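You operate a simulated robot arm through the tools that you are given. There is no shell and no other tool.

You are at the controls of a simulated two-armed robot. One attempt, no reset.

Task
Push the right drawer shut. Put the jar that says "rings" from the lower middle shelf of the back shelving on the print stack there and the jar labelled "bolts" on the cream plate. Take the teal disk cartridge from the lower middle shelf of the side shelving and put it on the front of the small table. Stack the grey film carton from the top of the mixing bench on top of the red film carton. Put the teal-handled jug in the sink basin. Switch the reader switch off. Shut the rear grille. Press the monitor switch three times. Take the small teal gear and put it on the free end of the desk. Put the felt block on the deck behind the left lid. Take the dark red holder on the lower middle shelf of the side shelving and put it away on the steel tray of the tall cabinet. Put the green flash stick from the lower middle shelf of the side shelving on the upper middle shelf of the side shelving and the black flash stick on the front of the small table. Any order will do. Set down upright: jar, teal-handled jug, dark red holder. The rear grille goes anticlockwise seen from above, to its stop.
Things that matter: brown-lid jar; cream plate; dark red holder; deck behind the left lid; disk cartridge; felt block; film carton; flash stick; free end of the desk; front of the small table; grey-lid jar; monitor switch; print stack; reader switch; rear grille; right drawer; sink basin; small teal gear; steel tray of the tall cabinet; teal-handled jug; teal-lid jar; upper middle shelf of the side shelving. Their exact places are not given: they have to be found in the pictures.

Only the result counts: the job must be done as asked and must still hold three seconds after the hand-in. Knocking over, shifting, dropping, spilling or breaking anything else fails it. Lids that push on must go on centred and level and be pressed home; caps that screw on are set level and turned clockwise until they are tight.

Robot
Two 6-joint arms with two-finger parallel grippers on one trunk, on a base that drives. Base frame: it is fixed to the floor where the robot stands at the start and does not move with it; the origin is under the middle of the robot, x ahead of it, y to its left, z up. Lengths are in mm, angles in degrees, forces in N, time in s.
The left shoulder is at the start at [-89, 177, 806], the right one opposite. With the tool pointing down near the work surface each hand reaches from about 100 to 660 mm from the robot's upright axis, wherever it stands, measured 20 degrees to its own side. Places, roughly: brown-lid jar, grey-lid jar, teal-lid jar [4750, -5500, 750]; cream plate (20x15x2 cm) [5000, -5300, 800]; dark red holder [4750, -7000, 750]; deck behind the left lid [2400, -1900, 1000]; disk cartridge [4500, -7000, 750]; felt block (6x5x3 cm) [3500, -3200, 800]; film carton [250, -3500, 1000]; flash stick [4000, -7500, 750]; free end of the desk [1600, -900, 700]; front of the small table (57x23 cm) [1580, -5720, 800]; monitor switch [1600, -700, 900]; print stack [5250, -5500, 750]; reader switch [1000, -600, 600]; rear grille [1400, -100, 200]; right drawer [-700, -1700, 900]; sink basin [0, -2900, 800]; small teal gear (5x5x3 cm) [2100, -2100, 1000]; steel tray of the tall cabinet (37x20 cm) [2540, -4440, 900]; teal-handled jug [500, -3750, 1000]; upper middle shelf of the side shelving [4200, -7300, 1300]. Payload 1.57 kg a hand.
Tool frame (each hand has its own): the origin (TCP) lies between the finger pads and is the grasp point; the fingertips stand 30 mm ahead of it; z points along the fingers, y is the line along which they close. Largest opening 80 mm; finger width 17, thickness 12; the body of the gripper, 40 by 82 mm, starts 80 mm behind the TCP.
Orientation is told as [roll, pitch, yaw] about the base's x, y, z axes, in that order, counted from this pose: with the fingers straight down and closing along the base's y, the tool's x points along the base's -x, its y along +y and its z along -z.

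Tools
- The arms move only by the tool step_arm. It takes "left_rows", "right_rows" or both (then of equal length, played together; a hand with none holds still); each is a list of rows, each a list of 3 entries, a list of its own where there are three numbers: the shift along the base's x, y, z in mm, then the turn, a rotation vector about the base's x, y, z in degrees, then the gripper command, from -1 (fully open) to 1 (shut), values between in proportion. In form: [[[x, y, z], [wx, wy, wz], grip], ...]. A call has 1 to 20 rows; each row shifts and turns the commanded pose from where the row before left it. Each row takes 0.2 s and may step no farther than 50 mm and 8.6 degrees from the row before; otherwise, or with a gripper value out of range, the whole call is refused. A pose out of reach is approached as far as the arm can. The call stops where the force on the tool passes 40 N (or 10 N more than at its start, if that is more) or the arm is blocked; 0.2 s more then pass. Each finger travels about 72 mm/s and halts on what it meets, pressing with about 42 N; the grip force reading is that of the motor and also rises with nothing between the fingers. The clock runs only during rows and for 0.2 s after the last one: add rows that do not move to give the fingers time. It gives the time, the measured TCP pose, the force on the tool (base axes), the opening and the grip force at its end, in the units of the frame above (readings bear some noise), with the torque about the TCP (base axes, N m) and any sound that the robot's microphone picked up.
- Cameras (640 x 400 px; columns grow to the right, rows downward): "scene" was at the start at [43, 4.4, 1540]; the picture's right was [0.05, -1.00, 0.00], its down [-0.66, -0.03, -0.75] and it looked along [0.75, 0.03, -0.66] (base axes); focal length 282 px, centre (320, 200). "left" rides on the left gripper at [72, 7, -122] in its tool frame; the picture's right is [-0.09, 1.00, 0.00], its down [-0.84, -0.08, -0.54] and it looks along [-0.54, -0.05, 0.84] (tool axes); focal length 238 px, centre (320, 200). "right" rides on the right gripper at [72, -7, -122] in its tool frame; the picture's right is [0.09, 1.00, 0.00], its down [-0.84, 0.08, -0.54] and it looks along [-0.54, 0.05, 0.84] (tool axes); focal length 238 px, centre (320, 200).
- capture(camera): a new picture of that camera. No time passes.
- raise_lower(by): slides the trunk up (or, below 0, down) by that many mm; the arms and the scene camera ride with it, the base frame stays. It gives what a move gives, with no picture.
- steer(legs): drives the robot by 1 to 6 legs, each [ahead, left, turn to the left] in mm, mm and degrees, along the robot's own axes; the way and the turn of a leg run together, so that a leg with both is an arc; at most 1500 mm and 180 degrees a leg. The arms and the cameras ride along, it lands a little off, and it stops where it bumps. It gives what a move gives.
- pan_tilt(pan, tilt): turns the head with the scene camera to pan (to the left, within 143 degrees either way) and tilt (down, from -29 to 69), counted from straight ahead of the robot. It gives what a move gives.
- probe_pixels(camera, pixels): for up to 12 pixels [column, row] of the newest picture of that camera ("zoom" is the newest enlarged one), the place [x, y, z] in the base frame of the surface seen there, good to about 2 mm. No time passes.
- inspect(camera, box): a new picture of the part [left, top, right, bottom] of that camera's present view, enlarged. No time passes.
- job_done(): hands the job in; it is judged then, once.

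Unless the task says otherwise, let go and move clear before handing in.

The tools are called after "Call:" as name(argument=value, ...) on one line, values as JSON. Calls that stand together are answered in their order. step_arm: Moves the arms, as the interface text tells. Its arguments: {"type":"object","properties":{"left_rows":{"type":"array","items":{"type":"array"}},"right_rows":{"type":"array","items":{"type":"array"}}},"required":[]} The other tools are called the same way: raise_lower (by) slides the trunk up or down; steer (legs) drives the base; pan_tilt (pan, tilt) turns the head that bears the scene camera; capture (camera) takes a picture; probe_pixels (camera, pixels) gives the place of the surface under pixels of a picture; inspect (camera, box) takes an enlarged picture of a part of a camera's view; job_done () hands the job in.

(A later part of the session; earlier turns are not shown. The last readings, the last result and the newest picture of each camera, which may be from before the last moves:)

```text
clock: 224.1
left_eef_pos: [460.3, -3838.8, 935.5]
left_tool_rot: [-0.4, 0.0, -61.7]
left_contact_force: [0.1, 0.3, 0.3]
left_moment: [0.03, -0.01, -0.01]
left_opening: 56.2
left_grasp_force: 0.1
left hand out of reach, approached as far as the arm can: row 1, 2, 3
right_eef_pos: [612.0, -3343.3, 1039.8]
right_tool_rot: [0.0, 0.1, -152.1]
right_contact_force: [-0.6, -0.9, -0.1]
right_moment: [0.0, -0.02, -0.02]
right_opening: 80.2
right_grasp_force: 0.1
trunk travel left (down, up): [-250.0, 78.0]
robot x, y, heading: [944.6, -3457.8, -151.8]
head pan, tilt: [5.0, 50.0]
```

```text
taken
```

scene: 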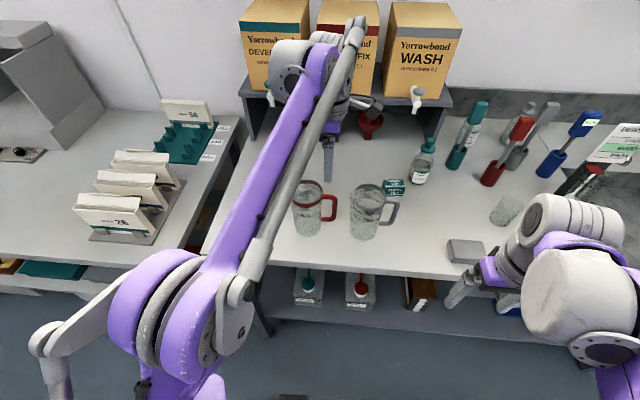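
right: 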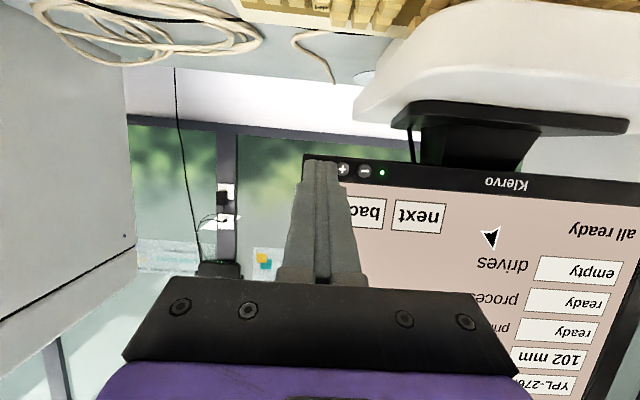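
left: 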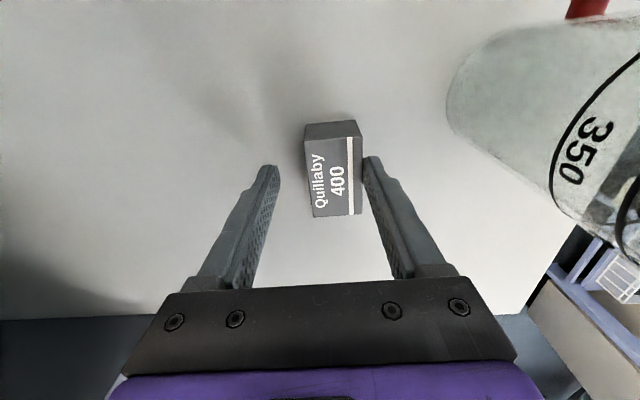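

The target is at this arm's reach limit from here. I'll lift the hand, drive 90 mm closer, and redo the approach.

Call:
step_arm(left_rows=[[[0, 0, 30], [0, 0, 0], -0.4], [[0, 0, 40], [0, 0, 0], -0.4], [[0, 0, 40], [0, 0, 0], -0.4], [[20, 10, 30], [0, 0, 0], -0.4], [[25, 13, 0], [0, 0, 0], -0.4], [[25, 13, 0], [0, 0, 0], -0.4]])

Call:
steer(legs=[[90, 0, 0]])

Call:
capture(camera="left")

```text
clock: 225.5
left_eef_pos: [505.3, -3813.9, 1082.9]
left_tool_rot: [-0.5, 0.0, -61.7]
left_contact_force: [0.8, -0.4, -0.1]
left_moment: [0.01, -0.01, 0.02]
left_opening: 56.1
left_grasp_force: 0.1
left hand out of reach, approached as far as the arm can: row 6
right_eef_pos: [610.8, -3342.5, 1039.6]
right_tool_rot: [0.0, 0.0, -152.1]
right_contact_force: [-0.6, -0.3, 0.6]
right_moment: [-0.01, -0.03, -0.04]
right_opening: 80.0
right_grasp_force: 0.0
trunk travel left (down, up): [-250.0, 78.0]
robot x, y, heading: [943.1, -3451.9, -152.1]
head pan, tilt: [5.0, 50.0]
```

```text
clock: 226.6
left_eef_pos: [426.8, -3855.7, 1081.9]
left_tool_rot: [-0.3, -0.1, -61.7]
left_contact_force: [-0.7, -0.5, -0.7]
left_moment: [0.0, 0.01, 0.04]
left_opening: 56.2
left_grasp_force: 0.0
right_eef_pos: [532.2, -3384.5, 1040.6]
right_tool_rot: [-0.1, 0.0, -152.1]
right_contact_force: [0.3, 0.7, 0.6]
right_moment: [-0.02, -0.02, -0.01]
right_opening: 80.2
right_grasp_force: 0.1
trunk travel left (down, up): [-250.0, 78.0]
robot x, y, heading: [866.2, -3495.3, -152.2]
head pan, tilt: [5.0, 50.0]
```

```text
taken
```

left: 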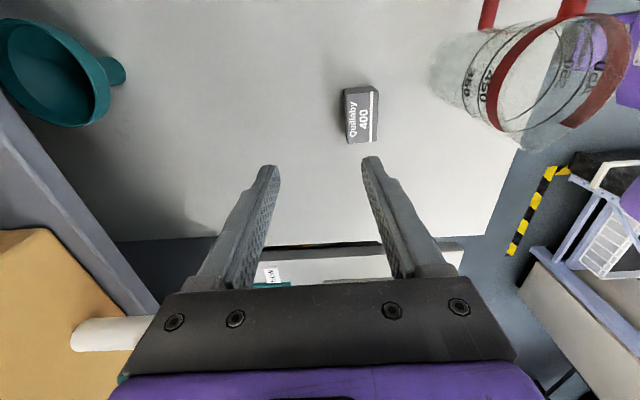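

Now move back over the carton (delta +50,+23) and descend in stages.

Call:
step_arm(left_rows=[[[25.2, 11.5, 0], [0, 0, 0], -0.4], [[25.2, 11.6, 0], [0, 0, 0], -0.4], [[0, 0, -40], [0, 0, 0], -0.4], [[0, 0, -40], [0, 0, 0], -0.4], [[0, 0, -40], [0, 0, 0], -0.4], [[0, 0, 0], [0, 0, 0], -0.4]])

Call:
capture(camera="left")

```text
clock: 228.0
left_eef_pos: [413.8, -3858.3, 983.1]
left_tool_rot: [-0.4, 0.0, -61.7]
left_contact_force: [0.1, -0.4, 0.2]
left_moment: [0.0, 0.01, -0.04]
left_opening: 55.9
left_grasp_force: 0.0
left hand out of reach, approached as far as the arm can: row 1, 2, 3, 4
right_eef_pos: [532.9, -3384.4, 1040.6]
right_tool_rot: [-0.1, 0.0, -152.1]
right_contact_force: [-1.3, -0.2, 0.2]
right_moment: [-0.01, 0.0, 0.0]
right_opening: 80.0
right_grasp_force: 0.1
trunk travel left (down, up): [-250.0, 78.0]
robot x, y, heading: [866.8, -3495.6, -152.2]
head pan, tilt: [5.0, 50.0]
```

```text
taken
```

left: 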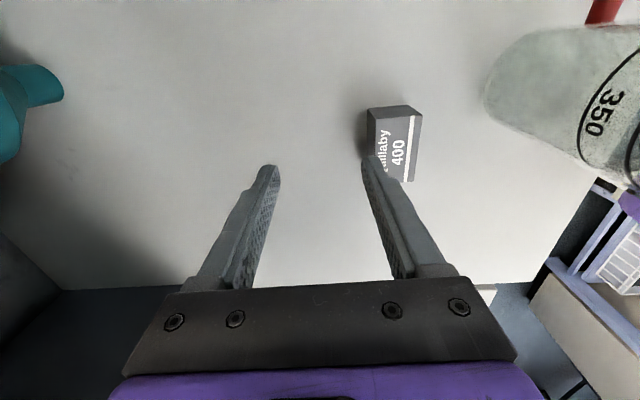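

The arm refuses to come back toward me, as if stuck at a joint limit. Let me look at its configuration.

Call:
capture(camera="scene")

Call:
step_arm(left_rows=[[[0, 0, 30], [0, 0, 0], -0.4], [[0, 0, 30], [0, 0, 0], -0.4], [[0, 0, 30], [0, 0, 0], -0.4], [[0, 0, 30], [0, 0, 0], -0.4], [[0, 0, 30], [0, 0, 0], -0.4], [[0, 0, 0], [0, 0, 0], -0.4]])

Call:
capture(camera="scene")

```text
taken
```

scene: 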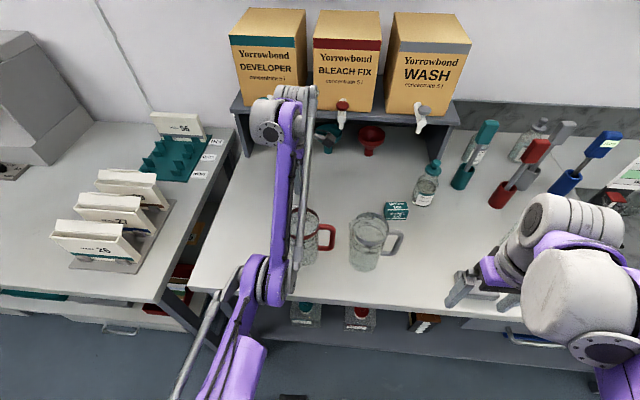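

```text
clock: 229.4
left_eef_pos: [419.7, -3854.0, 1129.1]
left_tool_rot: [-0.4, 0.0, -61.7]
left_contact_force: [0.2, -0.4, -0.3]
left_moment: [0.01, -0.03, 0.01]
left_opening: 55.8
left_grasp_force: 0.2
left hand out of reach, approached as far as the arm can: row 5
right_eef_pos: [532.2, -3383.9, 1040.6]
right_tool_rot: [0.0, 0.0, -152.1]
right_contact_force: [0.6, 0.1, 0.0]
right_moment: [-0.01, 0.02, 0.01]
right_opening: 80.1
right_grasp_force: 0.0
trunk travel left (down, up): [-250.0, 78.0]
robot x, y, heading: [859.6, -3497.2, -152.0]
head pan, tilt: [5.0, 50.0]
```

```text
taken
```

scene: 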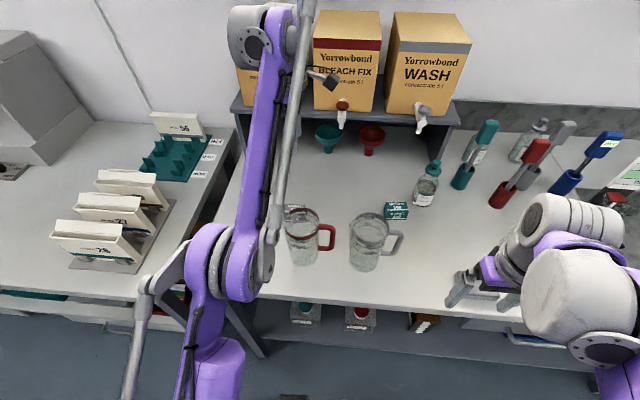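

The tool seems to hit a wrist limit at this lateral offset; the jug and sink poses (ahead ≈500, left 30–80) worked. I'll move the hand back into that zone, then strafe the robot left 60 mm so the carton falls there.

Call:
step_arm(left_rows=[[[-14, 26.5, 0], [0, 0, 0], -0.4], [[-14, 26.5, 0], [0, 0, 0], -0.4], [[17.7, 9.4, 0], [0, 0, 0], -0.4], [[17.7, 9.4, 0], [0, 0, 0], -0.4], [[17.7, 9.4, 0], [0, 0, 0], -0.4], [[0, 0, 0], [0, 0, 0], -0.4]])

Call:
steer(legs=[[0, 62, 0]])

```text
clock: 230.8
left_eef_pos: [450.6, -3772.1, 1124.5]
left_tool_rot: [-0.3, -0.1, -61.7]
left_contact_force: [0.1, -0.2, -1.0]
left_moment: [0.02, -0.01, -0.02]
left_opening: 56.1
left_grasp_force: 0.0
left hand out of reach, approached as far as the arm can: row 2
right_eef_pos: [532.7, -3385.6, 1039.3]
right_tool_rot: [0.0, 0.0, -152.1]
right_contact_force: [0.2, -0.1, 0.8]
right_moment: [0.01, -0.01, 0.01]
right_opening: 80.2
right_grasp_force: 0.1
trunk travel left (down, up): [-250.0, 78.0]
robot x, y, heading: [865.9, -3494.9, -151.7]
head pan, tilt: [5.0, 50.0]
```

```text
clock: 232.0
left_eef_pos: [477.6, -3824.5, 1124.9]
left_tool_rot: [-0.4, 0.0, -61.6]
left_contact_force: [-0.3, 0.2, 0.8]
left_moment: [0.0, 0.02, -0.01]
left_opening: 55.7
left_grasp_force: 0.2
right_eef_pos: [560.8, -3437.7, 1040.8]
right_tool_rot: [0.1, 0.1, -152.0]
right_contact_force: [-0.9, -0.6, -0.1]
right_moment: [0.03, 0.01, 0.01]
right_opening: 79.9
right_grasp_force: 0.0
trunk travel left (down, up): [-250.0, 78.0]
robot x, y, heading: [890.1, -3551.1, -152.1]
head pan, tilt: [5.0, 50.0]
```

The hand is now right above the carton. Descend in stages.

Call:
step_arm(left_rows=[[[0, -2, -40], [0, 0, 0], -0.4], [[0, -2, -40], [0, 0, 0], -0.4], [[0, -2, -40], [0, 0, 0], -0.4], [[0, -2, -40], [0, 0, 0], -0.4], [[0, 0, 0], [0, 0, 0], -0.4]])

Call:
capture(camera="left")

```text
clock: 233.2
left_eef_pos: [479.5, -3832.9, 966.3]
left_tool_rot: [-0.5, 0.0, -61.7]
left_contact_force: [-1.2, -0.6, -0.1]
left_moment: [0.01, -0.02, -0.04]
left_opening: 56.0
left_grasp_force: 0.1
right_eef_pos: [561.8, -3438.2, 1040.5]
right_tool_rot: [0.1, 0.1, -151.9]
right_contact_force: [-0.5, 0.2, -0.5]
right_moment: [0.02, -0.01, -0.04]
right_opening: 80.3
right_grasp_force: 0.1
trunk travel left (down, up): [-250.0, 78.0]
robot x, y, heading: [887.9, -3545.4, -151.7]
head pan, tilt: [5.0, 50.0]
```

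```text
taken
```

left: 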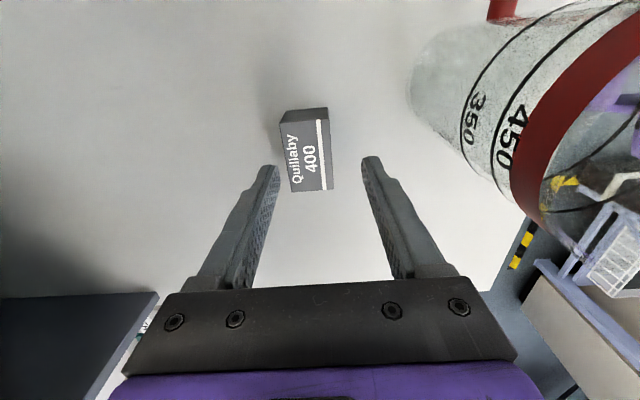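

Reach is fine now. The carton appears ~8 mm toward the wall from the finger midline; re-probing its corners.

Call:
inspect(camera="left", box=[250, 90, 390, 200])

Call:
probe_pixels(camera="left", pixels=[[286, 128], [328, 123], [295, 188], [331, 186], [308, 155], [300, 115], [270, 170], [372, 160]])

```text
3.64 times, centred on (320, 145) of left
```

zoom: 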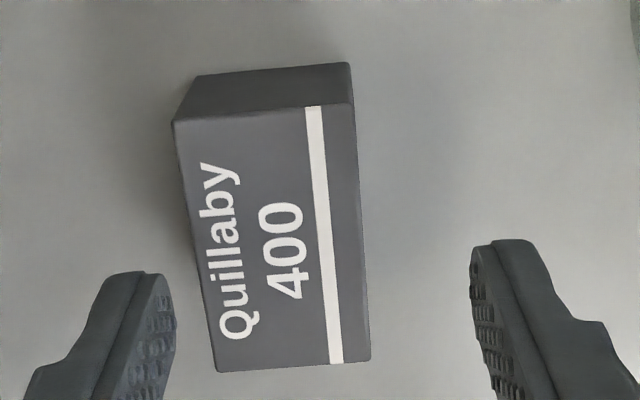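

```text
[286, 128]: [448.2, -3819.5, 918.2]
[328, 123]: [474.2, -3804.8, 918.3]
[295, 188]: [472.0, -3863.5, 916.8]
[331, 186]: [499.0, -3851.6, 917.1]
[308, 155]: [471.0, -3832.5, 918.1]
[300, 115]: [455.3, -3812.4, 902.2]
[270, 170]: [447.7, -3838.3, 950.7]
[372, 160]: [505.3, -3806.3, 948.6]
```

Shift 7 mm toward the wall, descend to z≈914, and close.

Call:
step_arm(left_rows=[[[-6.2, -3.3, -17], [0, 0, 0], -0.4], [[0, -1, -17], [0, 0, 0], -0.4], [[0, 0, -17], [0, 0, 0], -0.4], [[0, 0, 0], [0, 0, 0], -0.4]])

Call:
capture(camera="left")

```text
clock: 234.2
left_eef_pos: [473.1, -3837.6, 912.1]
left_tool_rot: [-0.4, 0.0, -61.7]
left_contact_force: [-1.3, -0.9, -0.3]
left_moment: [0.03, 0.03, -0.01]
left_opening: 55.8
left_grasp_force: 0.0
right_eef_pos: [560.7, -3437.8, 1040.5]
right_tool_rot: [0.0, 0.0, -152.0]
right_contact_force: [-0.2, -0.7, 0.0]
right_moment: [-0.01, -0.03, 0.03]
right_opening: 79.9
right_grasp_force: 0.0
trunk travel left (down, up): [-250.0, 78.0]
robot x, y, heading: [893.4, -3550.7, -152.1]
head pan, tilt: [5.0, 50.0]
```

```text
taken
```

left: 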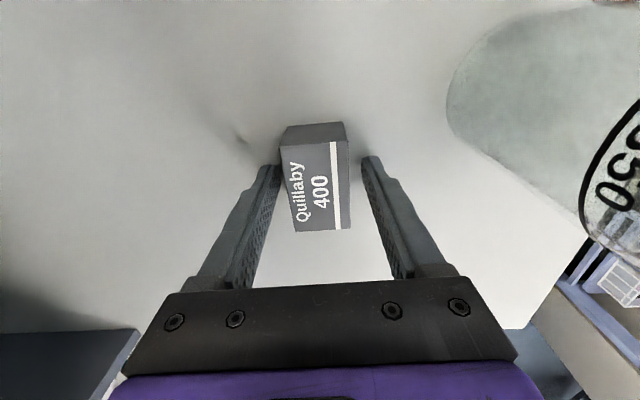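

The carton is between the fingers. Close and lift.

Call:
step_arm(left_rows=[[[0, 0, 1], [0, 0, 0], 0.0], [[0, 0, 0], [0, 0, 0], 0.3], [[0, 0, 0], [0, 0, 0], 0.6], [[0, 0, 0], [0, 0, 0], 0.8], [[0, 0, 0], [0, 0, 0], 0.8]])

Call:
step_arm(left_rows=[[[0, 0, 15], [0, 0, 0], 0.8], [[0, 0, 30], [0, 0, 0], 0.8], [[0, 0, 40], [0, 0, 0], 0.8], [[0, 0, 40], [0, 0, 0], 0.8], [[0, 0, 40], [0, 0, 0], 0.8], [[0, 0, 0], [0, 0, 0], 0.8]])

Call:
capture(camera="left")

```text
clock: 235.4
left_eef_pos: [471.7, -3837.0, 913.4]
left_tool_rot: [-0.4, 0.0, -61.7]
left_contact_force: [1.6, 0.6, 0.0]
left_moment: [-0.02, 0.02, -0.01]
left_opening: 34.7
left_grasp_force: 42.2
right_eef_pos: [560.6, -3437.6, 1040.2]
right_tool_rot: [0.0, -0.1, -152.0]
right_contact_force: [-0.3, 0.4, -0.6]
right_moment: [-0.04, 0.03, 0.04]
right_opening: 80.0
right_grasp_force: 0.0
trunk travel left (down, up): [-250.0, 78.0]
robot x, y, heading: [891.4, -3548.5, -152.0]
head pan, tilt: [5.0, 50.0]
```

```text
clock: 236.8
left_eef_pos: [472.2, -3838.0, 1078.3]
left_tool_rot: [-0.4, 0.0, -61.7]
left_contact_force: [0.4, -0.4, 0.2]
left_moment: [0.0, 0.01, 0.0]
left_opening: 34.8
left_grasp_force: 42.2
right_eef_pos: [561.3, -3437.4, 1040.4]
right_tool_rot: [0.0, 0.0, -152.0]
right_contact_force: [1.0, -0.3, 0.6]
right_moment: [0.04, 0.04, 0.02]
right_opening: 80.3
right_grasp_force: 0.0
trunk travel left (down, up): [-250.0, 78.0]
robot x, y, heading: [892.0, -3545.7, -152.0]
head pan, tilt: [5.0, 50.0]
```

```text
taken
```

left: 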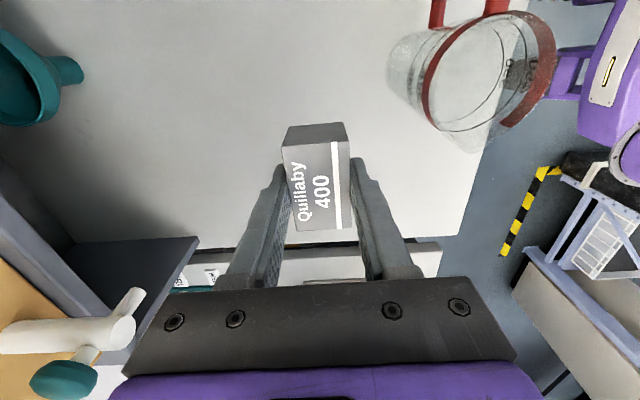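

The carton is held firmly. Back off, strafe right to the red carton, and re-approach.

Call:
steer(legs=[[-200, 0, 0], [0, -653, 0]])

Call:
capture(camera="scene")

Call:
capture(camera="left")

```text
clock: 244.3
left_eef_pos: [342.2, -3171.7, 1077.9]
left_tool_rot: [-0.4, 0.0, -60.7]
left_contact_force: [-0.5, -0.6, -0.8]
left_moment: [0.0, 0.01, 0.02]
left_opening: 35.2
left_grasp_force: 41.7
right_eef_pos: [424.1, -2768.9, 1040.1]
right_tool_rot: [0.0, 0.0, -151.1]
right_contact_force: [-0.5, -1.5, -0.6]
right_moment: [-0.02, -0.01, -0.02]
right_opening: 79.8
right_grasp_force: 0.2
trunk travel left (down, up): [-250.0, 78.0]
robot x, y, heading: [754.1, -2874.0, -150.8]
head pan, tilt: [5.0, 50.0]
```

```text
taken
```

scene: 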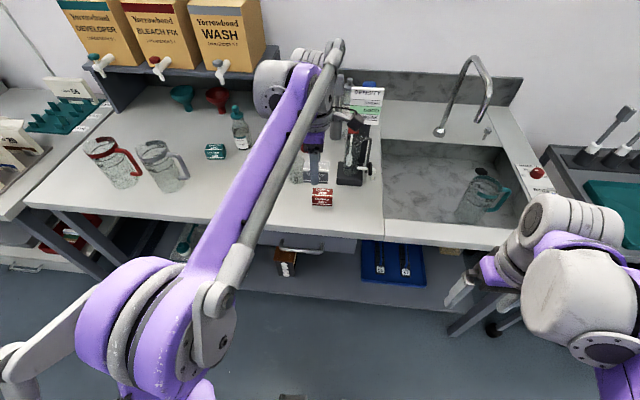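

```text
taken
```

left: 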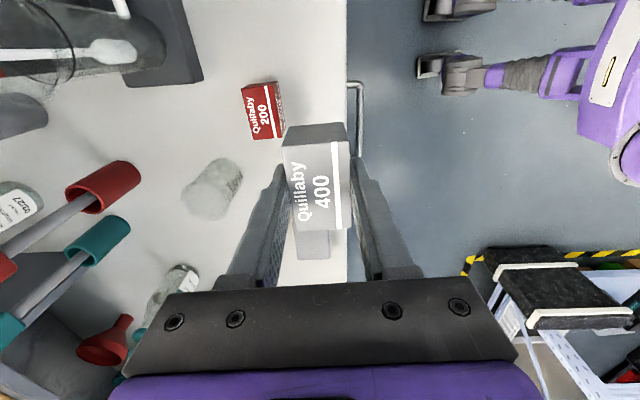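

The red carton is visible in the wrist view at (263,110). Zoom and probe its top corners.

Call:
inspect(camera="left", box=[220, 65, 310, 150])

Call:
probe_pixels(camera="left", pixels=[[243, 91], [275, 84], [254, 138], [283, 135], [263, 110], [268, 100], [255, 115], [270, 125], [195, 80], [205, 60]])

```text
4.71 times, centred on (265, 108) of left
```

zoom: 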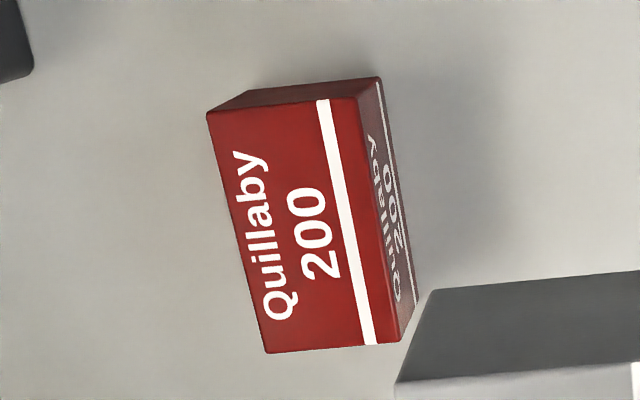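

```text
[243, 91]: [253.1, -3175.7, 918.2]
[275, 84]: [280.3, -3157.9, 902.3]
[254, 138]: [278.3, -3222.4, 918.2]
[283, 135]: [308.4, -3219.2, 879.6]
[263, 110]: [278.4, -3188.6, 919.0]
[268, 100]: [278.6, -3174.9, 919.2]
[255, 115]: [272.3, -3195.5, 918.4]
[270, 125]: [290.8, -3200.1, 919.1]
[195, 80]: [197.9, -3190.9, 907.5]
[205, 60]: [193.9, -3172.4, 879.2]
```

Call:
probe_pixels(camera="zoom", pixels=[[212, 116], [352, 100], [272, 348], [394, 338], [300, 105], [330, 343], [240, 230], [375, 220], [310, 225]])

```text
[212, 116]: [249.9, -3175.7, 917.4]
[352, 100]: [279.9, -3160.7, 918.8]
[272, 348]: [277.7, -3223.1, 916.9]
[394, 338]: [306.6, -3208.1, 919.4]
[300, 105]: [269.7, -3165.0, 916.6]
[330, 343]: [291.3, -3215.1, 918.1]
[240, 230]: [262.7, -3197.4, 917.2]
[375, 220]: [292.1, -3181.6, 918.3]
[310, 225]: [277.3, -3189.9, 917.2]
```

Red carton top: centre ≈(278,-3192), z 918, same orientation as the jaw. Before driving the last 60 mm, probe the density stand near it for clearance.

Call:
probe_pixels(camera="scene", pixels=[[355, 180], [345, 175], [355, 130], [368, 95], [352, 150], [370, 165], [367, 110], [335, 120], [321, 205], [321, 193], [360, 95]])

Call:
inspect(camera="scene", box=[280, 60, 400, 220])

```text
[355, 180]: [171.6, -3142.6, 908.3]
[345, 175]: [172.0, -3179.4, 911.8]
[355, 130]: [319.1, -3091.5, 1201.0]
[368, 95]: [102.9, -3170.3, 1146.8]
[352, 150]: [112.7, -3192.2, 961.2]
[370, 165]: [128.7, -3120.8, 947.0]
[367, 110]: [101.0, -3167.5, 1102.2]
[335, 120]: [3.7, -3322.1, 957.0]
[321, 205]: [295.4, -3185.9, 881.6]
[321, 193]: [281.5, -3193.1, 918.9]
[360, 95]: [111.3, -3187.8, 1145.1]
```

```text
2.50 times, centred on (340, 140) of scene
```

zoom: 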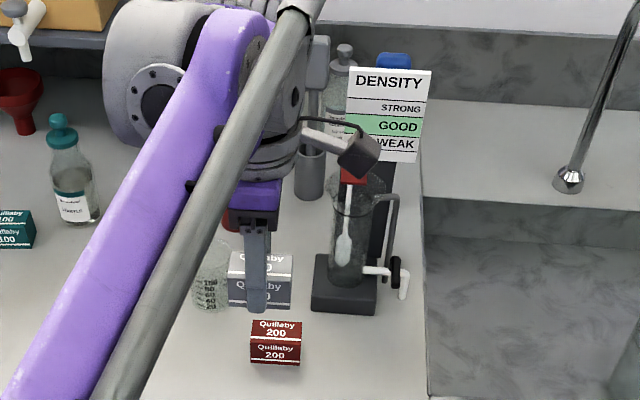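

The stand sits behind n -1310, clear of the hand's volume over the red carton. Drive 60 mm ahead and lower partway.

Call:
steer(legs=[[60, 0, 0]])

Call:
capture(camera="left")

Call:
inspect(camera="scene", box=[260, 110, 400, 240])

```text
clock: 245.2
left_eef_pos: [288.1, -3198.5, 1078.8]
left_tool_rot: [-0.3, 0.0, -60.9]
left_contact_force: [0.4, 0.1, -0.1]
left_moment: [0.01, -0.01, 0.03]
left_opening: 34.8
left_grasp_force: 42.3
right_eef_pos: [372.0, -2798.7, 1040.7]
right_tool_rot: [0.0, 0.0, -151.3]
right_contact_force: [-0.5, 0.6, 0.0]
right_moment: [-0.03, -0.01, 0.01]
right_opening: 80.0
right_grasp_force: 0.1
trunk travel left (down, up): [-250.0, 78.0]
robot x, y, heading: [707.8, -2904.0, -151.1]
head pan, tilt: [5.0, 50.0]
```

```text
taken
```

left: 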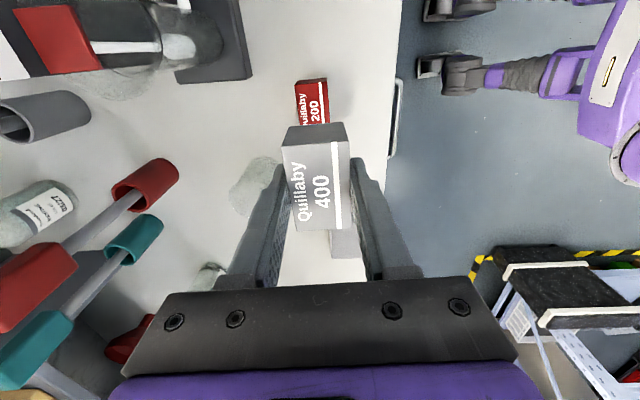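

```text
3.08 times, centred on (330, 175) of scene
```

zoom: 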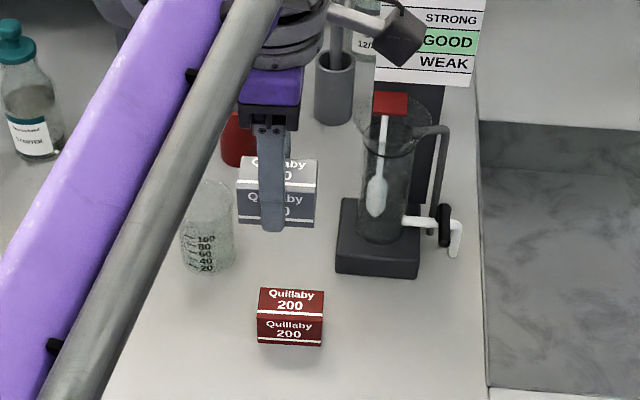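

Red appears ~8 mm wall-side and ~10 mm right of the hand. Correct and lower to z≈985 for a final check.

Call:
step_arm(left_rows=[[[-12, 5.7, 0], [0, 0, 0], 0.8], [[0, 0, -32], [0, 0, 0], 0.8], [[0, 0, -32], [0, 0, 0], 0.8], [[0, 0, -30], [0, 0, 0], 0.8], [[0, 0, 0], [0, 0, 0], 0.8]])

Call:
capture(camera="left")

Call:
inspect(camera="scene", box=[290, 150, 370, 230])

```text
clock: 246.4
left_eef_pos: [276.8, -3191.3, 983.2]
left_tool_rot: [-0.3, 0.0, -60.8]
left_contact_force: [-0.1, 0.1, -0.9]
left_moment: [0.02, -0.04, 0.01]
left_opening: 34.8
left_grasp_force: 41.7
right_eef_pos: [372.8, -2798.1, 1041.0]
right_tool_rot: [0.0, 0.0, -151.2]
right_contact_force: [-0.5, -0.8, 0.6]
right_moment: [-0.04, 0.0, -0.03]
right_opening: 80.2
right_grasp_force: 0.0
trunk travel left (down, up): [-250.0, 78.0]
robot x, y, heading: [703.0, -2902.7, -151.4]
head pan, tilt: [5.0, 50.0]
```

```text
taken
```

left: 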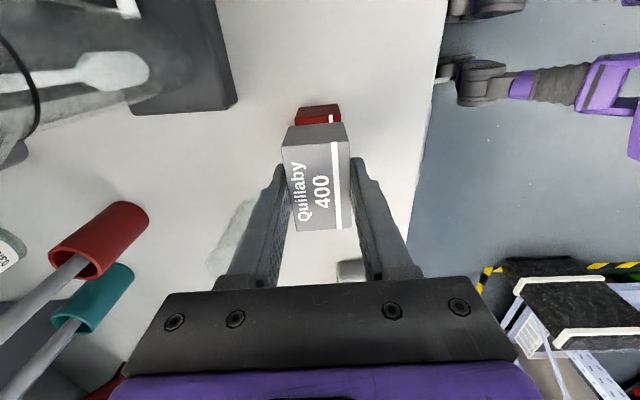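

```text
5.00 times, centred on (330, 190) of scene
```

zoom: 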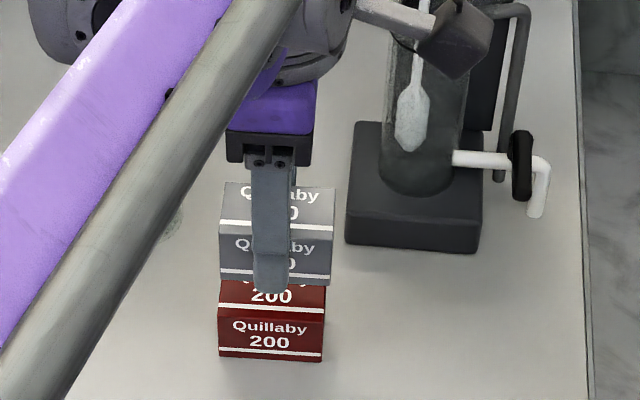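

Call:
probe_pixels(camera="zoom", pixels=[[224, 250], [330, 255], [226, 195], [332, 200], [221, 330], [322, 335], [222, 290], [322, 300], [300, 262], [240, 255], [310, 335], [235, 340]])

```text
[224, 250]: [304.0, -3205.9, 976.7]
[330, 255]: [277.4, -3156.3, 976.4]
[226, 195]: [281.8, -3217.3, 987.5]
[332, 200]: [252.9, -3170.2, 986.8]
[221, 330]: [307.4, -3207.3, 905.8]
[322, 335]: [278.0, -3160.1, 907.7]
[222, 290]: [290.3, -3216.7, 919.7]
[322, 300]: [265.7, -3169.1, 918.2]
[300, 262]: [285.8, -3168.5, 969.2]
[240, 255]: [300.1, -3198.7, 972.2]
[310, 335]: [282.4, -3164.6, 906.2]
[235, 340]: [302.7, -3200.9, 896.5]
```

Grey and red fronts are aligned within ~1 mm across and 3.5 mm along. Correct 3 mm and lower to contact.

Call:
step_arm(left_rows=[[[2, -3, -9], [0, 0, 0], 0.8], [[0, 0, -9], [0, 0, 0], 0.8], [[0, 0, -8], [0, 0, 0], 0.8], [[0, 0, 0], [0, 0, 0], 0.8]])

Call:
step_arm(left_rows=[[[0, 0, -1.5], [0, 0, 0], 0.8], [[0, 0, -1.5], [0, 0, 0], 0.8], [[0, 0, 0], [0, 0, 0], 0.8]])

Call:
inspect(camera="scene", box=[290, 150, 370, 230])

```text
clock: 247.4
left_eef_pos: [278.5, -3195.7, 957.3]
left_tool_rot: [-0.4, -0.1, -61.0]
left_contact_force: [-0.5, -0.3, -0.5]
left_moment: [0.02, 0.03, -0.01]
left_opening: 34.8
left_grasp_force: 42.7
right_eef_pos: [373.3, -2797.5, 1040.6]
right_tool_rot: [0.0, 0.0, -151.1]
right_contact_force: [-0.3, 0.8, 0.3]
right_moment: [-0.01, -0.02, 0.03]
right_opening: 80.0
right_grasp_force: 0.2
trunk travel left (down, up): [-250.0, 78.0]
robot x, y, heading: [704.7, -2904.4, -151.4]
head pan, tilt: [5.0, 50.0]
```

```text
clock: 248.2
left_eef_pos: [280.2, -3194.8, 955.3]
left_tool_rot: [-0.3, 0.1, -60.8]
left_contact_force: [-0.5, 0.2, -0.8]
left_moment: [0.0, -0.03, -0.01]
left_opening: 35.0
left_grasp_force: 41.9
right_eef_pos: [373.8, -2797.6, 1040.7]
right_tool_rot: [0.1, -0.1, -151.2]
right_contact_force: [0.0, 0.6, 0.0]
right_moment: [-0.01, 0.03, -0.03]
right_opening: 80.2
right_grasp_force: 0.0
trunk travel left (down, up): [-250.0, 78.0]
robot x, y, heading: [705.8, -2905.7, -151.3]
head pan, tilt: [5.0, 50.0]
```

```text
5.00 times, centred on (330, 190) of scene
```

zoom: 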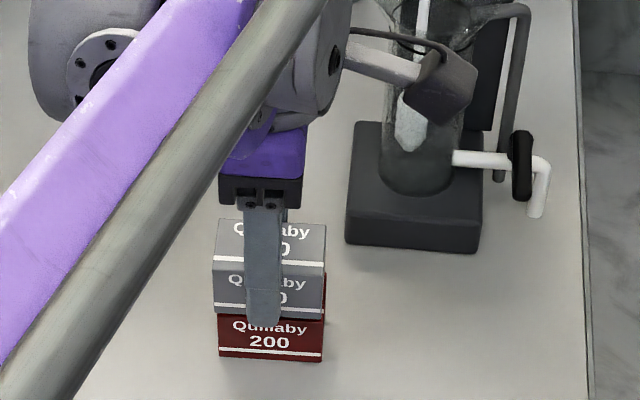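

Call:
probe_pixels(camera="zoom", pixels=[[217, 285], [322, 292], [222, 335], [320, 340], [230, 290], [305, 297], [235, 340], [305, 345], [325, 300], [220, 228]])

```text
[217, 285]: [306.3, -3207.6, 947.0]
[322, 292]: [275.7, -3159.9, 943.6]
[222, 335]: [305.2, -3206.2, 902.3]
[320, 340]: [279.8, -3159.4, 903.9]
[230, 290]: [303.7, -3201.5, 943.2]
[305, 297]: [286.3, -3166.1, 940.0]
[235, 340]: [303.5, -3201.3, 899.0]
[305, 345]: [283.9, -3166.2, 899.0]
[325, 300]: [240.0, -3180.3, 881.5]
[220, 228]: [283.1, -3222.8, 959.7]
```

Aligned within ~2 mm. Lower in 1 mm steps to contact.

Call:
step_arm(left_rows=[[[0, 0, -1], [0, 0, 0], 0.8], [[0, 0, -1], [0, 0, 0], 0.8], [[0, 0, -1], [0, 0, 0], 0.8]])

Call:
step_arm(left_rows=[[[0, 0, -1], [0, 0, 0], 0.8], [[0, 0, 0], [0, 0, 0], 0.8]])

```text
clock: 249.0
left_eef_pos: [280.7, -3196.5, 952.4]
left_tool_rot: [-0.4, 0.1, -60.9]
left_contact_force: [-0.1, -0.2, 0.2]
left_moment: [-0.01, -0.02, 0.0]
left_opening: 34.9
left_grasp_force: 41.7
right_eef_pos: [372.6, -2797.5, 1041.3]
right_tool_rot: [0.0, 0.0, -151.2]
right_contact_force: [0.6, 0.4, 0.1]
right_moment: [-0.05, 0.02, -0.01]
right_opening: 79.9
right_grasp_force: 0.1
trunk travel left (down, up): [-250.0, 78.0]
robot x, y, heading: [704.8, -2902.8, -151.1]
head pan, tilt: [5.0, 50.0]
```

```text
clock: 249.6
left_eef_pos: [281.2, -3195.5, 951.3]
left_tool_rot: [-0.4, 0.1, -60.9]
left_contact_force: [-0.1, -0.4, 0.3]
left_moment: [-0.01, -0.03, 0.0]
left_opening: 34.9
left_grasp_force: 41.9
right_eef_pos: [372.8, -2796.9, 1040.4]
right_tool_rot: [-0.1, -0.1, -151.2]
right_contact_force: [0.4, -0.1, 0.2]
right_moment: [-0.01, 0.0, 0.01]
right_opening: 80.1
right_grasp_force: 0.1
trunk travel left (down, up): [-250.0, 78.0]
robot x, y, heading: [701.8, -2905.2, -151.5]
head pan, tilt: [5.0, 50.0]
```

Call:
step_arm(left_rows=[[[0, 0, -1], [0, 0, 0], 0.8], [[0, 0, 0], [0, 0, 0], 0.8]])

Call:
step_arm(left_rows=[[[0, 0, -1], [0, 0, 0], 0.8], [[0, 0, 0], [0, 0, 0], 0.8]])

Call:
inspect(camera="scene", box=[290, 150, 370, 230])

```text
clock: 250.2
left_eef_pos: [280.9, -3195.5, 953.0]
left_tool_rot: [-0.4, 0.1, -60.9]
left_contact_force: [1.7, -0.1, 9.4]
left_moment: [0.06, -0.05, -0.02]
left_opening: 34.9
left_grasp_force: 41.8
right_eef_pos: [373.2, -2797.0, 1041.0]
right_tool_rot: [-0.1, -0.1, -151.2]
right_contact_force: [0.0, 0.8, -0.4]
right_moment: [-0.03, -0.03, 0.01]
right_opening: 80.0
right_grasp_force: 0.1
trunk travel left (down, up): [-250.0, 78.0]
robot x, y, heading: [705.5, -2904.9, -151.3]
head pan, tilt: [5.0, 50.0]
```

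```text
clock: 250.8
left_eef_pos: [280.3, -3194.4, 950.6]
left_tool_rot: [-0.5, 0.0, -60.9]
left_contact_force: [-2.2, -2.0, 32.4]
left_moment: [0.07, 0.02, 0.01]
left_opening: 34.8
left_grasp_force: 42.2
right_eef_pos: [374.3, -2795.8, 1041.3]
right_tool_rot: [0.0, 0.0, -151.2]
right_contact_force: [0.3, 0.1, 0.3]
right_moment: [0.01, 0.0, -0.01]
right_opening: 80.0
right_grasp_force: 0.1
trunk travel left (down, up): [-250.0, 78.0]
robot x, y, heading: [705.8, -2903.3, -151.2]
head pan, tilt: [5.0, 50.0]
```

```text
5.00 times, centred on (330, 190) of scene
```

zoom: 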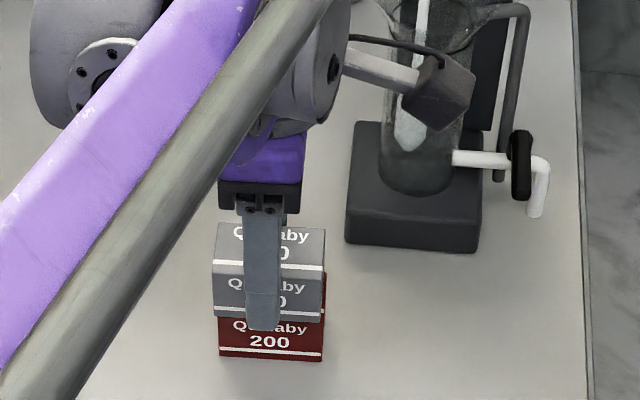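

Contact made. Ease 1 mm, open gently, and rise.

Call:
step_arm(left_rows=[[[0, 0, 1.2], [0, 0, 0], 0.8], [[0, 0, 0], [0, 0, 0], 0.1], [[0, 0, 0], [0, 0, 0], -0.1], [[0, 0, 0], [0, 0, 0], -0.3], [[0, 0, 0], [0, 0, 0], -0.3], [[0, 0, 20], [0, 0, 0], -0.3], [[0, 0, 40], [0, 0, 0], -0.3], [[0, 0, 40], [0, 0, 0], -0.3], [[0, 0, 30], [0, 0, 0], -0.3]])

Call:
inspect(camera="scene", box=[270, 110, 390, 230])

Call:
capture(camera="left")

```text
clock: 252.8
left_eef_pos: [280.9, -3196.1, 1082.4]
left_tool_rot: [-0.4, 0.0, -60.8]
left_contact_force: [-0.3, -0.1, 1.2]
left_moment: [0.01, 0.05, 0.03]
left_opening: 51.9
left_grasp_force: 0.1
right_eef_pos: [371.9, -2797.5, 1040.3]
right_tool_rot: [0.0, 0.0, -151.1]
right_contact_force: [0.8, -0.3, -0.2]
right_moment: [-0.01, 0.01, 0.02]
right_opening: 80.0
right_grasp_force: 0.1
trunk travel left (down, up): [-250.0, 78.0]
robot x, y, heading: [703.2, -2903.0, -151.1]
head pan, tilt: [5.0, 50.0]
```

```text
3.33 times, centred on (330, 170) of scene
```

zoom: 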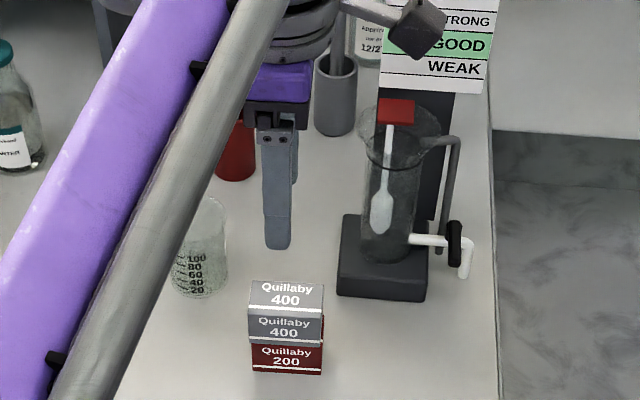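

```text
taken
```

left: 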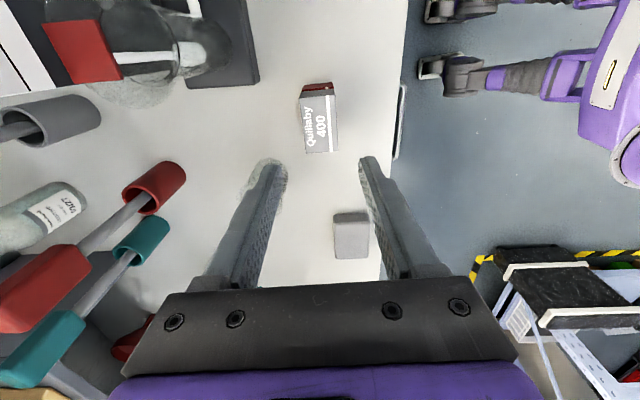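

Stacked neatly. Back away and fold the left arm to its carrying pose.

Call:
steer(legs=[[-250, 0, 0]])

Call:
step_arm(left_rows=[[[29, -3.7, -4], [0, 0, -8.2], -1], [[29, -3.7, -4], [0, 0, -8.2], -1], [[29, -3.7, -4], [0, 0, -8.2], -1], [[29, -3.7, -4], [0, 0, -8.2], -1], [[29, -3.7, -4], [0, 0, -8.2], -1], [[29, -3.7, -4], [0, 0, -8.2], -1], [[29, -3.7, -4], [0, 0, -8.2], -1], [[29, -3.7, -4], [0, 0, -8.2], -1], [[29, -3.7, -4], [0, 0, -8.2], -1], [[29, -3.7, -4], [0, 0, -8.2], -1], [[29, -3.7, -2], [0, 0, -8.2], -1]])

Call:
pan_tilt(pan=0, tilt=30)

Call:
steer(legs=[[0, 0, 179]])

Call:
capture(camera="scene")

```text
clock: 254.7
left_eef_pos: [504.8, -3075.5, 1080.5]
left_tool_rot: [-0.4, 0.0, -60.4]
left_contact_force: [0.4, 0.2, 0.3]
left_moment: [-0.02, 0.0, -0.02]
left_opening: 51.8
left_grasp_force: 0.2
right_eef_pos: [593.8, -2677.7, 1040.5]
right_tool_rot: [0.0, 0.0, -150.8]
right_contact_force: [-0.5, 0.1, 0.9]
right_moment: [-0.04, 0.0, 0.0]
right_opening: 80.0
right_grasp_force: 0.0
trunk travel left (down, up): [-250.0, 78.0]
robot x, y, heading: [925.5, -2780.4, -151.1]
head pan, tilt: [5.0, 50.0]
```

```text
clock: 257.1
left_eef_pos: [824.2, -3118.9, 1042.1]
left_tool_rot: [-0.4, 0.0, -150.7]
left_contact_force: [-0.1, -0.7, 0.0]
left_moment: [0.0, 0.03, 0.01]
left_opening: 80.0
left_grasp_force: 0.1
right_eef_pos: [594.3, -2676.5, 1041.6]
right_tool_rot: [-0.1, 0.0, -150.8]
right_contact_force: [0.8, 1.4, -0.9]
right_moment: [0.04, 0.01, 0.03]
right_opening: 80.1
right_grasp_force: 0.1
trunk travel left (down, up): [-250.0, 78.0]
robot x, y, heading: [924.2, -2779.0, -150.8]
head pan, tilt: [5.0, 50.0]
```

```text
clock: 257.9
left_eef_pos: [824.4, -3120.3, 1040.8]
left_tool_rot: [-0.5, 0.0, -150.5]
left_contact_force: [1.0, -0.5, 0.5]
left_moment: [-0.03, -0.02, -0.02]
left_opening: 79.7
left_grasp_force: 0.0
right_eef_pos: [592.1, -2676.7, 1040.8]
right_tool_rot: [0.0, 0.1, -150.7]
right_contact_force: [-0.4, 0.4, 0.2]
right_moment: [0.02, 0.02, -0.03]
right_opening: 79.9
right_grasp_force: 0.0
trunk travel left (down, up): [-250.0, 78.0]
robot x, y, heading: [924.9, -2784.1, -150.7]
head pan, tilt: [0.0, 30.0]
```

```text
clock: 265.4
left_eef_pos: [1065.4, -2456.0, 1041.7]
left_tool_rot: [-0.4, -0.1, 23.0]
left_contact_force: [-0.8, -0.4, -0.2]
left_moment: [-0.04, 0.01, -0.03]
left_opening: 79.9
left_grasp_force: 0.1
right_eef_pos: [1245.9, -2921.3, 1040.2]
right_tool_rot: [0.1, 0.0, 23.0]
right_contact_force: [-1.1, 0.2, -0.1]
right_moment: [-0.02, 0.03, -0.03]
right_opening: 79.8
right_grasp_force: 0.0
trunk travel left (down, up): [-250.0, 78.0]
robot x, y, heading: [926.5, -2783.2, 23.1]
head pan, tilt: [0.0, 30.0]
```

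```text
taken
```

scene: 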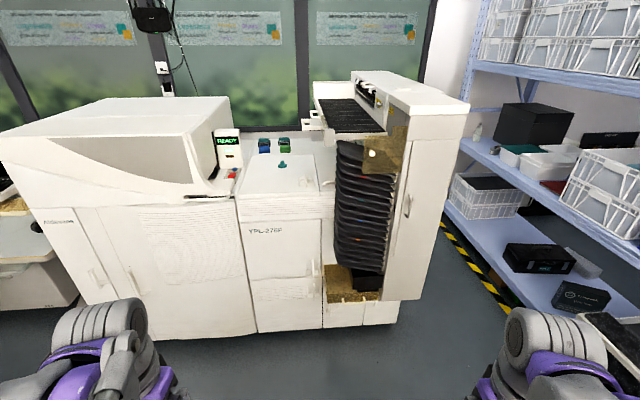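

The processing machine: a small teal gear at (283,165) on its deck. Zooming in.

Call:
inspect(camera="scene", box=[200, 100, 360, 220])

Call:
probe_pixels(camera="scene", pixels=[[283, 166], [250, 180], [310, 180], [270, 143], [285, 143], [290, 155], [240, 225], [320, 225], [160, 215], [225, 140], [350, 100], [255, 330]])

```text
3.33 times, centred on (280, 160) of scene
```

zoom: 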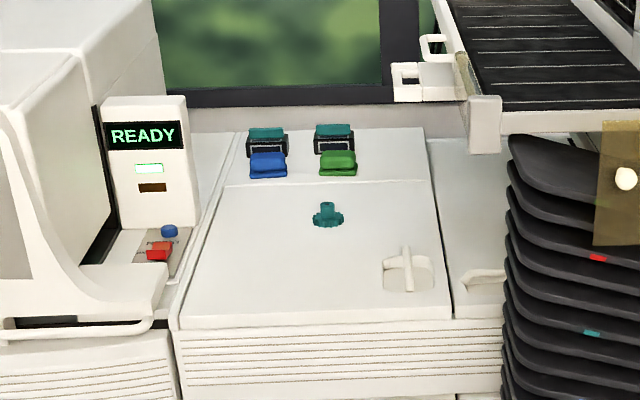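

```text
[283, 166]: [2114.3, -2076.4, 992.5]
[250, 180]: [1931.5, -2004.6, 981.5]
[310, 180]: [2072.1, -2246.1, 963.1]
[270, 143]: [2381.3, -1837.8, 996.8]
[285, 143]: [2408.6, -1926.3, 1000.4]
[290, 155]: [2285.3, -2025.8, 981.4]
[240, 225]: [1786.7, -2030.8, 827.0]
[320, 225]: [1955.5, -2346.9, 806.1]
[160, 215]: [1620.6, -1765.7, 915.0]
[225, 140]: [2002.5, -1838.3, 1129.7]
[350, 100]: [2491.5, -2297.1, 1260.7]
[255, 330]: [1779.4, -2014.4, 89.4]
```

The gear lies on the left lid at ≈(2114,-2076), surface z≈981; the strip behind that lid (with blue/green blocks) is the deck, n≈1200–1290. I'll raise the trunk and drive up to the machine to pick the gear.

Call:
raise_lower(by=78)

Call:
steer(legs=[[0, 0, 4.6], [700, -57, 0]])

Call:
pan_tilt(pan=0, tilt=45)

Call:
capture(camera="scene")

```text
clock: 266.6
left_eef_pos: [1065.0, -2456.6, 1118.0]
left_tool_rot: [-0.4, 0.0, 23.0]
left_contact_force: [0.3, 0.0, -0.8]
left_moment: [0.0, -0.01, 0.0]
left_opening: 80.2
left_grasp_force: 0.1
right_eef_pos: [1245.3, -2921.3, 1118.1]
right_tool_rot: [0.1, 0.0, 22.9]
right_contact_force: [0.0, -0.2, 0.2]
right_moment: [-0.01, -0.03, 0.0]
right_opening: 79.8
right_grasp_force: 0.1
trunk travel left (down, up): [-328.0, 0.0]
robot x, y, heading: [928.6, -2777.9, 22.9]
head pan, tilt: [0.0, 30.0]
```

```text
clock: 270.3
left_eef_pos: [1609.7, -2209.8, 1119.0]
left_tool_rot: [-0.4, -0.1, 27.3]
left_contact_force: [0.0, 0.2, 0.1]
left_moment: [0.01, 0.0, -0.01]
left_opening: 80.0
left_grasp_force: 0.0
right_eef_pos: [1817.5, -2664.5, 1117.4]
right_tool_rot: [0.1, 1.2, 27.3]
right_contact_force: [-3.6, -2.7, -2.8]
right_moment: [0.24, -0.3, 0.0]
right_opening: 80.0
right_grasp_force: 0.0
trunk travel left (down, up): [-328.0, 0.0]
robot x, y, heading: [1495.1, -2545.7, 27.3]
head pan, tilt: [0.0, 30.0]
stopped in leg 2: the force on the tool passed its limit at 136 N (the readings are from after the stop); the commanded pose is now the measured one
```

```text
clock: 271.1
left_eef_pos: [1609.0, -2210.5, 1119.5]
left_tool_rot: [-0.4, -0.1, 27.4]
left_contact_force: [-0.7, -0.1, -0.7]
left_moment: [0.0, 0.0, -0.02]
left_opening: 80.0
left_grasp_force: 0.0
right_eef_pos: [1816.1, -2663.7, 1118.5]
right_tool_rot: [0.1, 1.0, 27.2]
right_contact_force: [-5.3, -3.1, -2.9]
right_moment: [0.31, -0.46, -0.01]
right_opening: 80.3
right_grasp_force: 0.0
trunk travel left (down, up): [-328.0, 0.0]
robot x, y, heading: [1498.2, -2543.9, 27.0]
head pan, tilt: [0.0, 45.0]
```

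```text
taken
```

scene: 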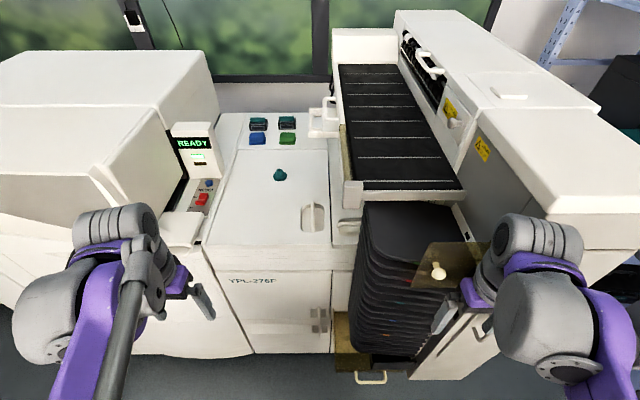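

My right hand bumped the sorter tower at right. Back off at once and check that nothing moved there.

Call:
steer(legs=[[-150, 0, 0]])

Call:
pan_tilt(pan=-15, tilt=40)

Call:
capture(camera="scene")

Call:
inspect(camera="scene", box=[240, 60, 540, 260])

```text
clock: 272.4
left_eef_pos: [1480.6, -2276.5, 1118.7]
left_tool_rot: [-0.4, 0.1, 27.2]
left_contact_force: [-0.2, -0.5, 0.1]
left_moment: [0.01, -0.01, -0.01]
left_opening: 79.8
left_grasp_force: 0.0
right_eef_pos: [1687.2, -2730.0, 1118.6]
right_tool_rot: [0.3, 1.1, 27.3]
right_contact_force: [0.6, -0.7, 0.1]
right_moment: [-0.03, 0.01, -0.02]
right_opening: 80.0
right_grasp_force: 0.0
trunk travel left (down, up): [-328.0, 0.0]
robot x, y, heading: [1362.2, -2611.1, 27.1]
head pan, tilt: [0.0, 45.0]
```

```text
clock: 273.2
left_eef_pos: [1477.0, -2277.2, 1118.5]
left_tool_rot: [-0.4, -0.1, 27.3]
left_contact_force: [0.4, 0.3, 0.9]
left_moment: [0.0, 0.0, -0.02]
left_opening: 80.0
left_grasp_force: 0.0
right_eef_pos: [1686.4, -2730.4, 1118.6]
right_tool_rot: [0.3, 1.1, 27.3]
right_contact_force: [-0.1, 0.3, 0.3]
right_moment: [0.0, 0.02, -0.02]
right_opening: 79.8
right_grasp_force: 0.1
trunk travel left (down, up): [-328.0, 0.0]
robot x, y, heading: [1363.5, -2611.1, 26.9]
head pan, tilt: [-15.0, 40.0]
```

```text
taken
```

scene: 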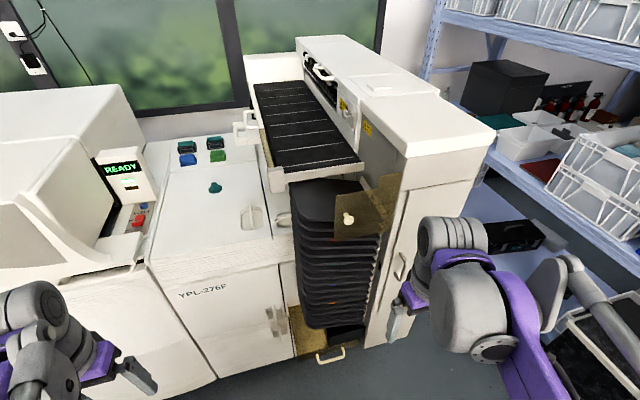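

```text
2.00 times, centred on (390, 160) of scene
```

zoom: 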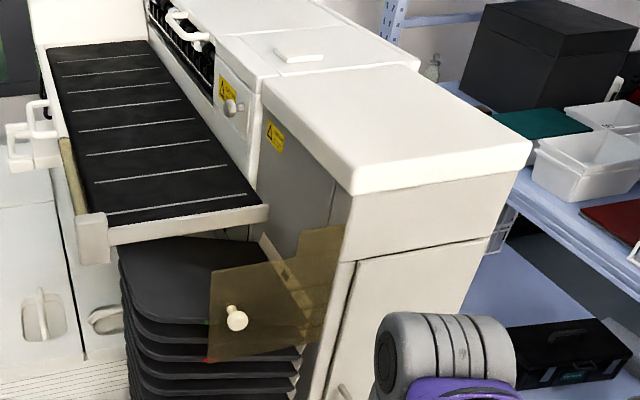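

I'll probe the amber flap's knob and compare with the ray from my earlier picture to see whether the flap moved.

Call:
probe_pixels(camera="scene", pixels=[[348, 218], [337, 200], [337, 238], [380, 215], [398, 182], [385, 200], [360, 190], [375, 240]])

```text
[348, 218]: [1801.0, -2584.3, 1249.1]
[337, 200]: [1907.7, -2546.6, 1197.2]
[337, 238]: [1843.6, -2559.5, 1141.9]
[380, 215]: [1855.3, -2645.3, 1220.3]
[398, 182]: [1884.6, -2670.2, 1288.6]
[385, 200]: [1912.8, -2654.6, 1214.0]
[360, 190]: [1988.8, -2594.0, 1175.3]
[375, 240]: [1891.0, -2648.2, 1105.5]
```

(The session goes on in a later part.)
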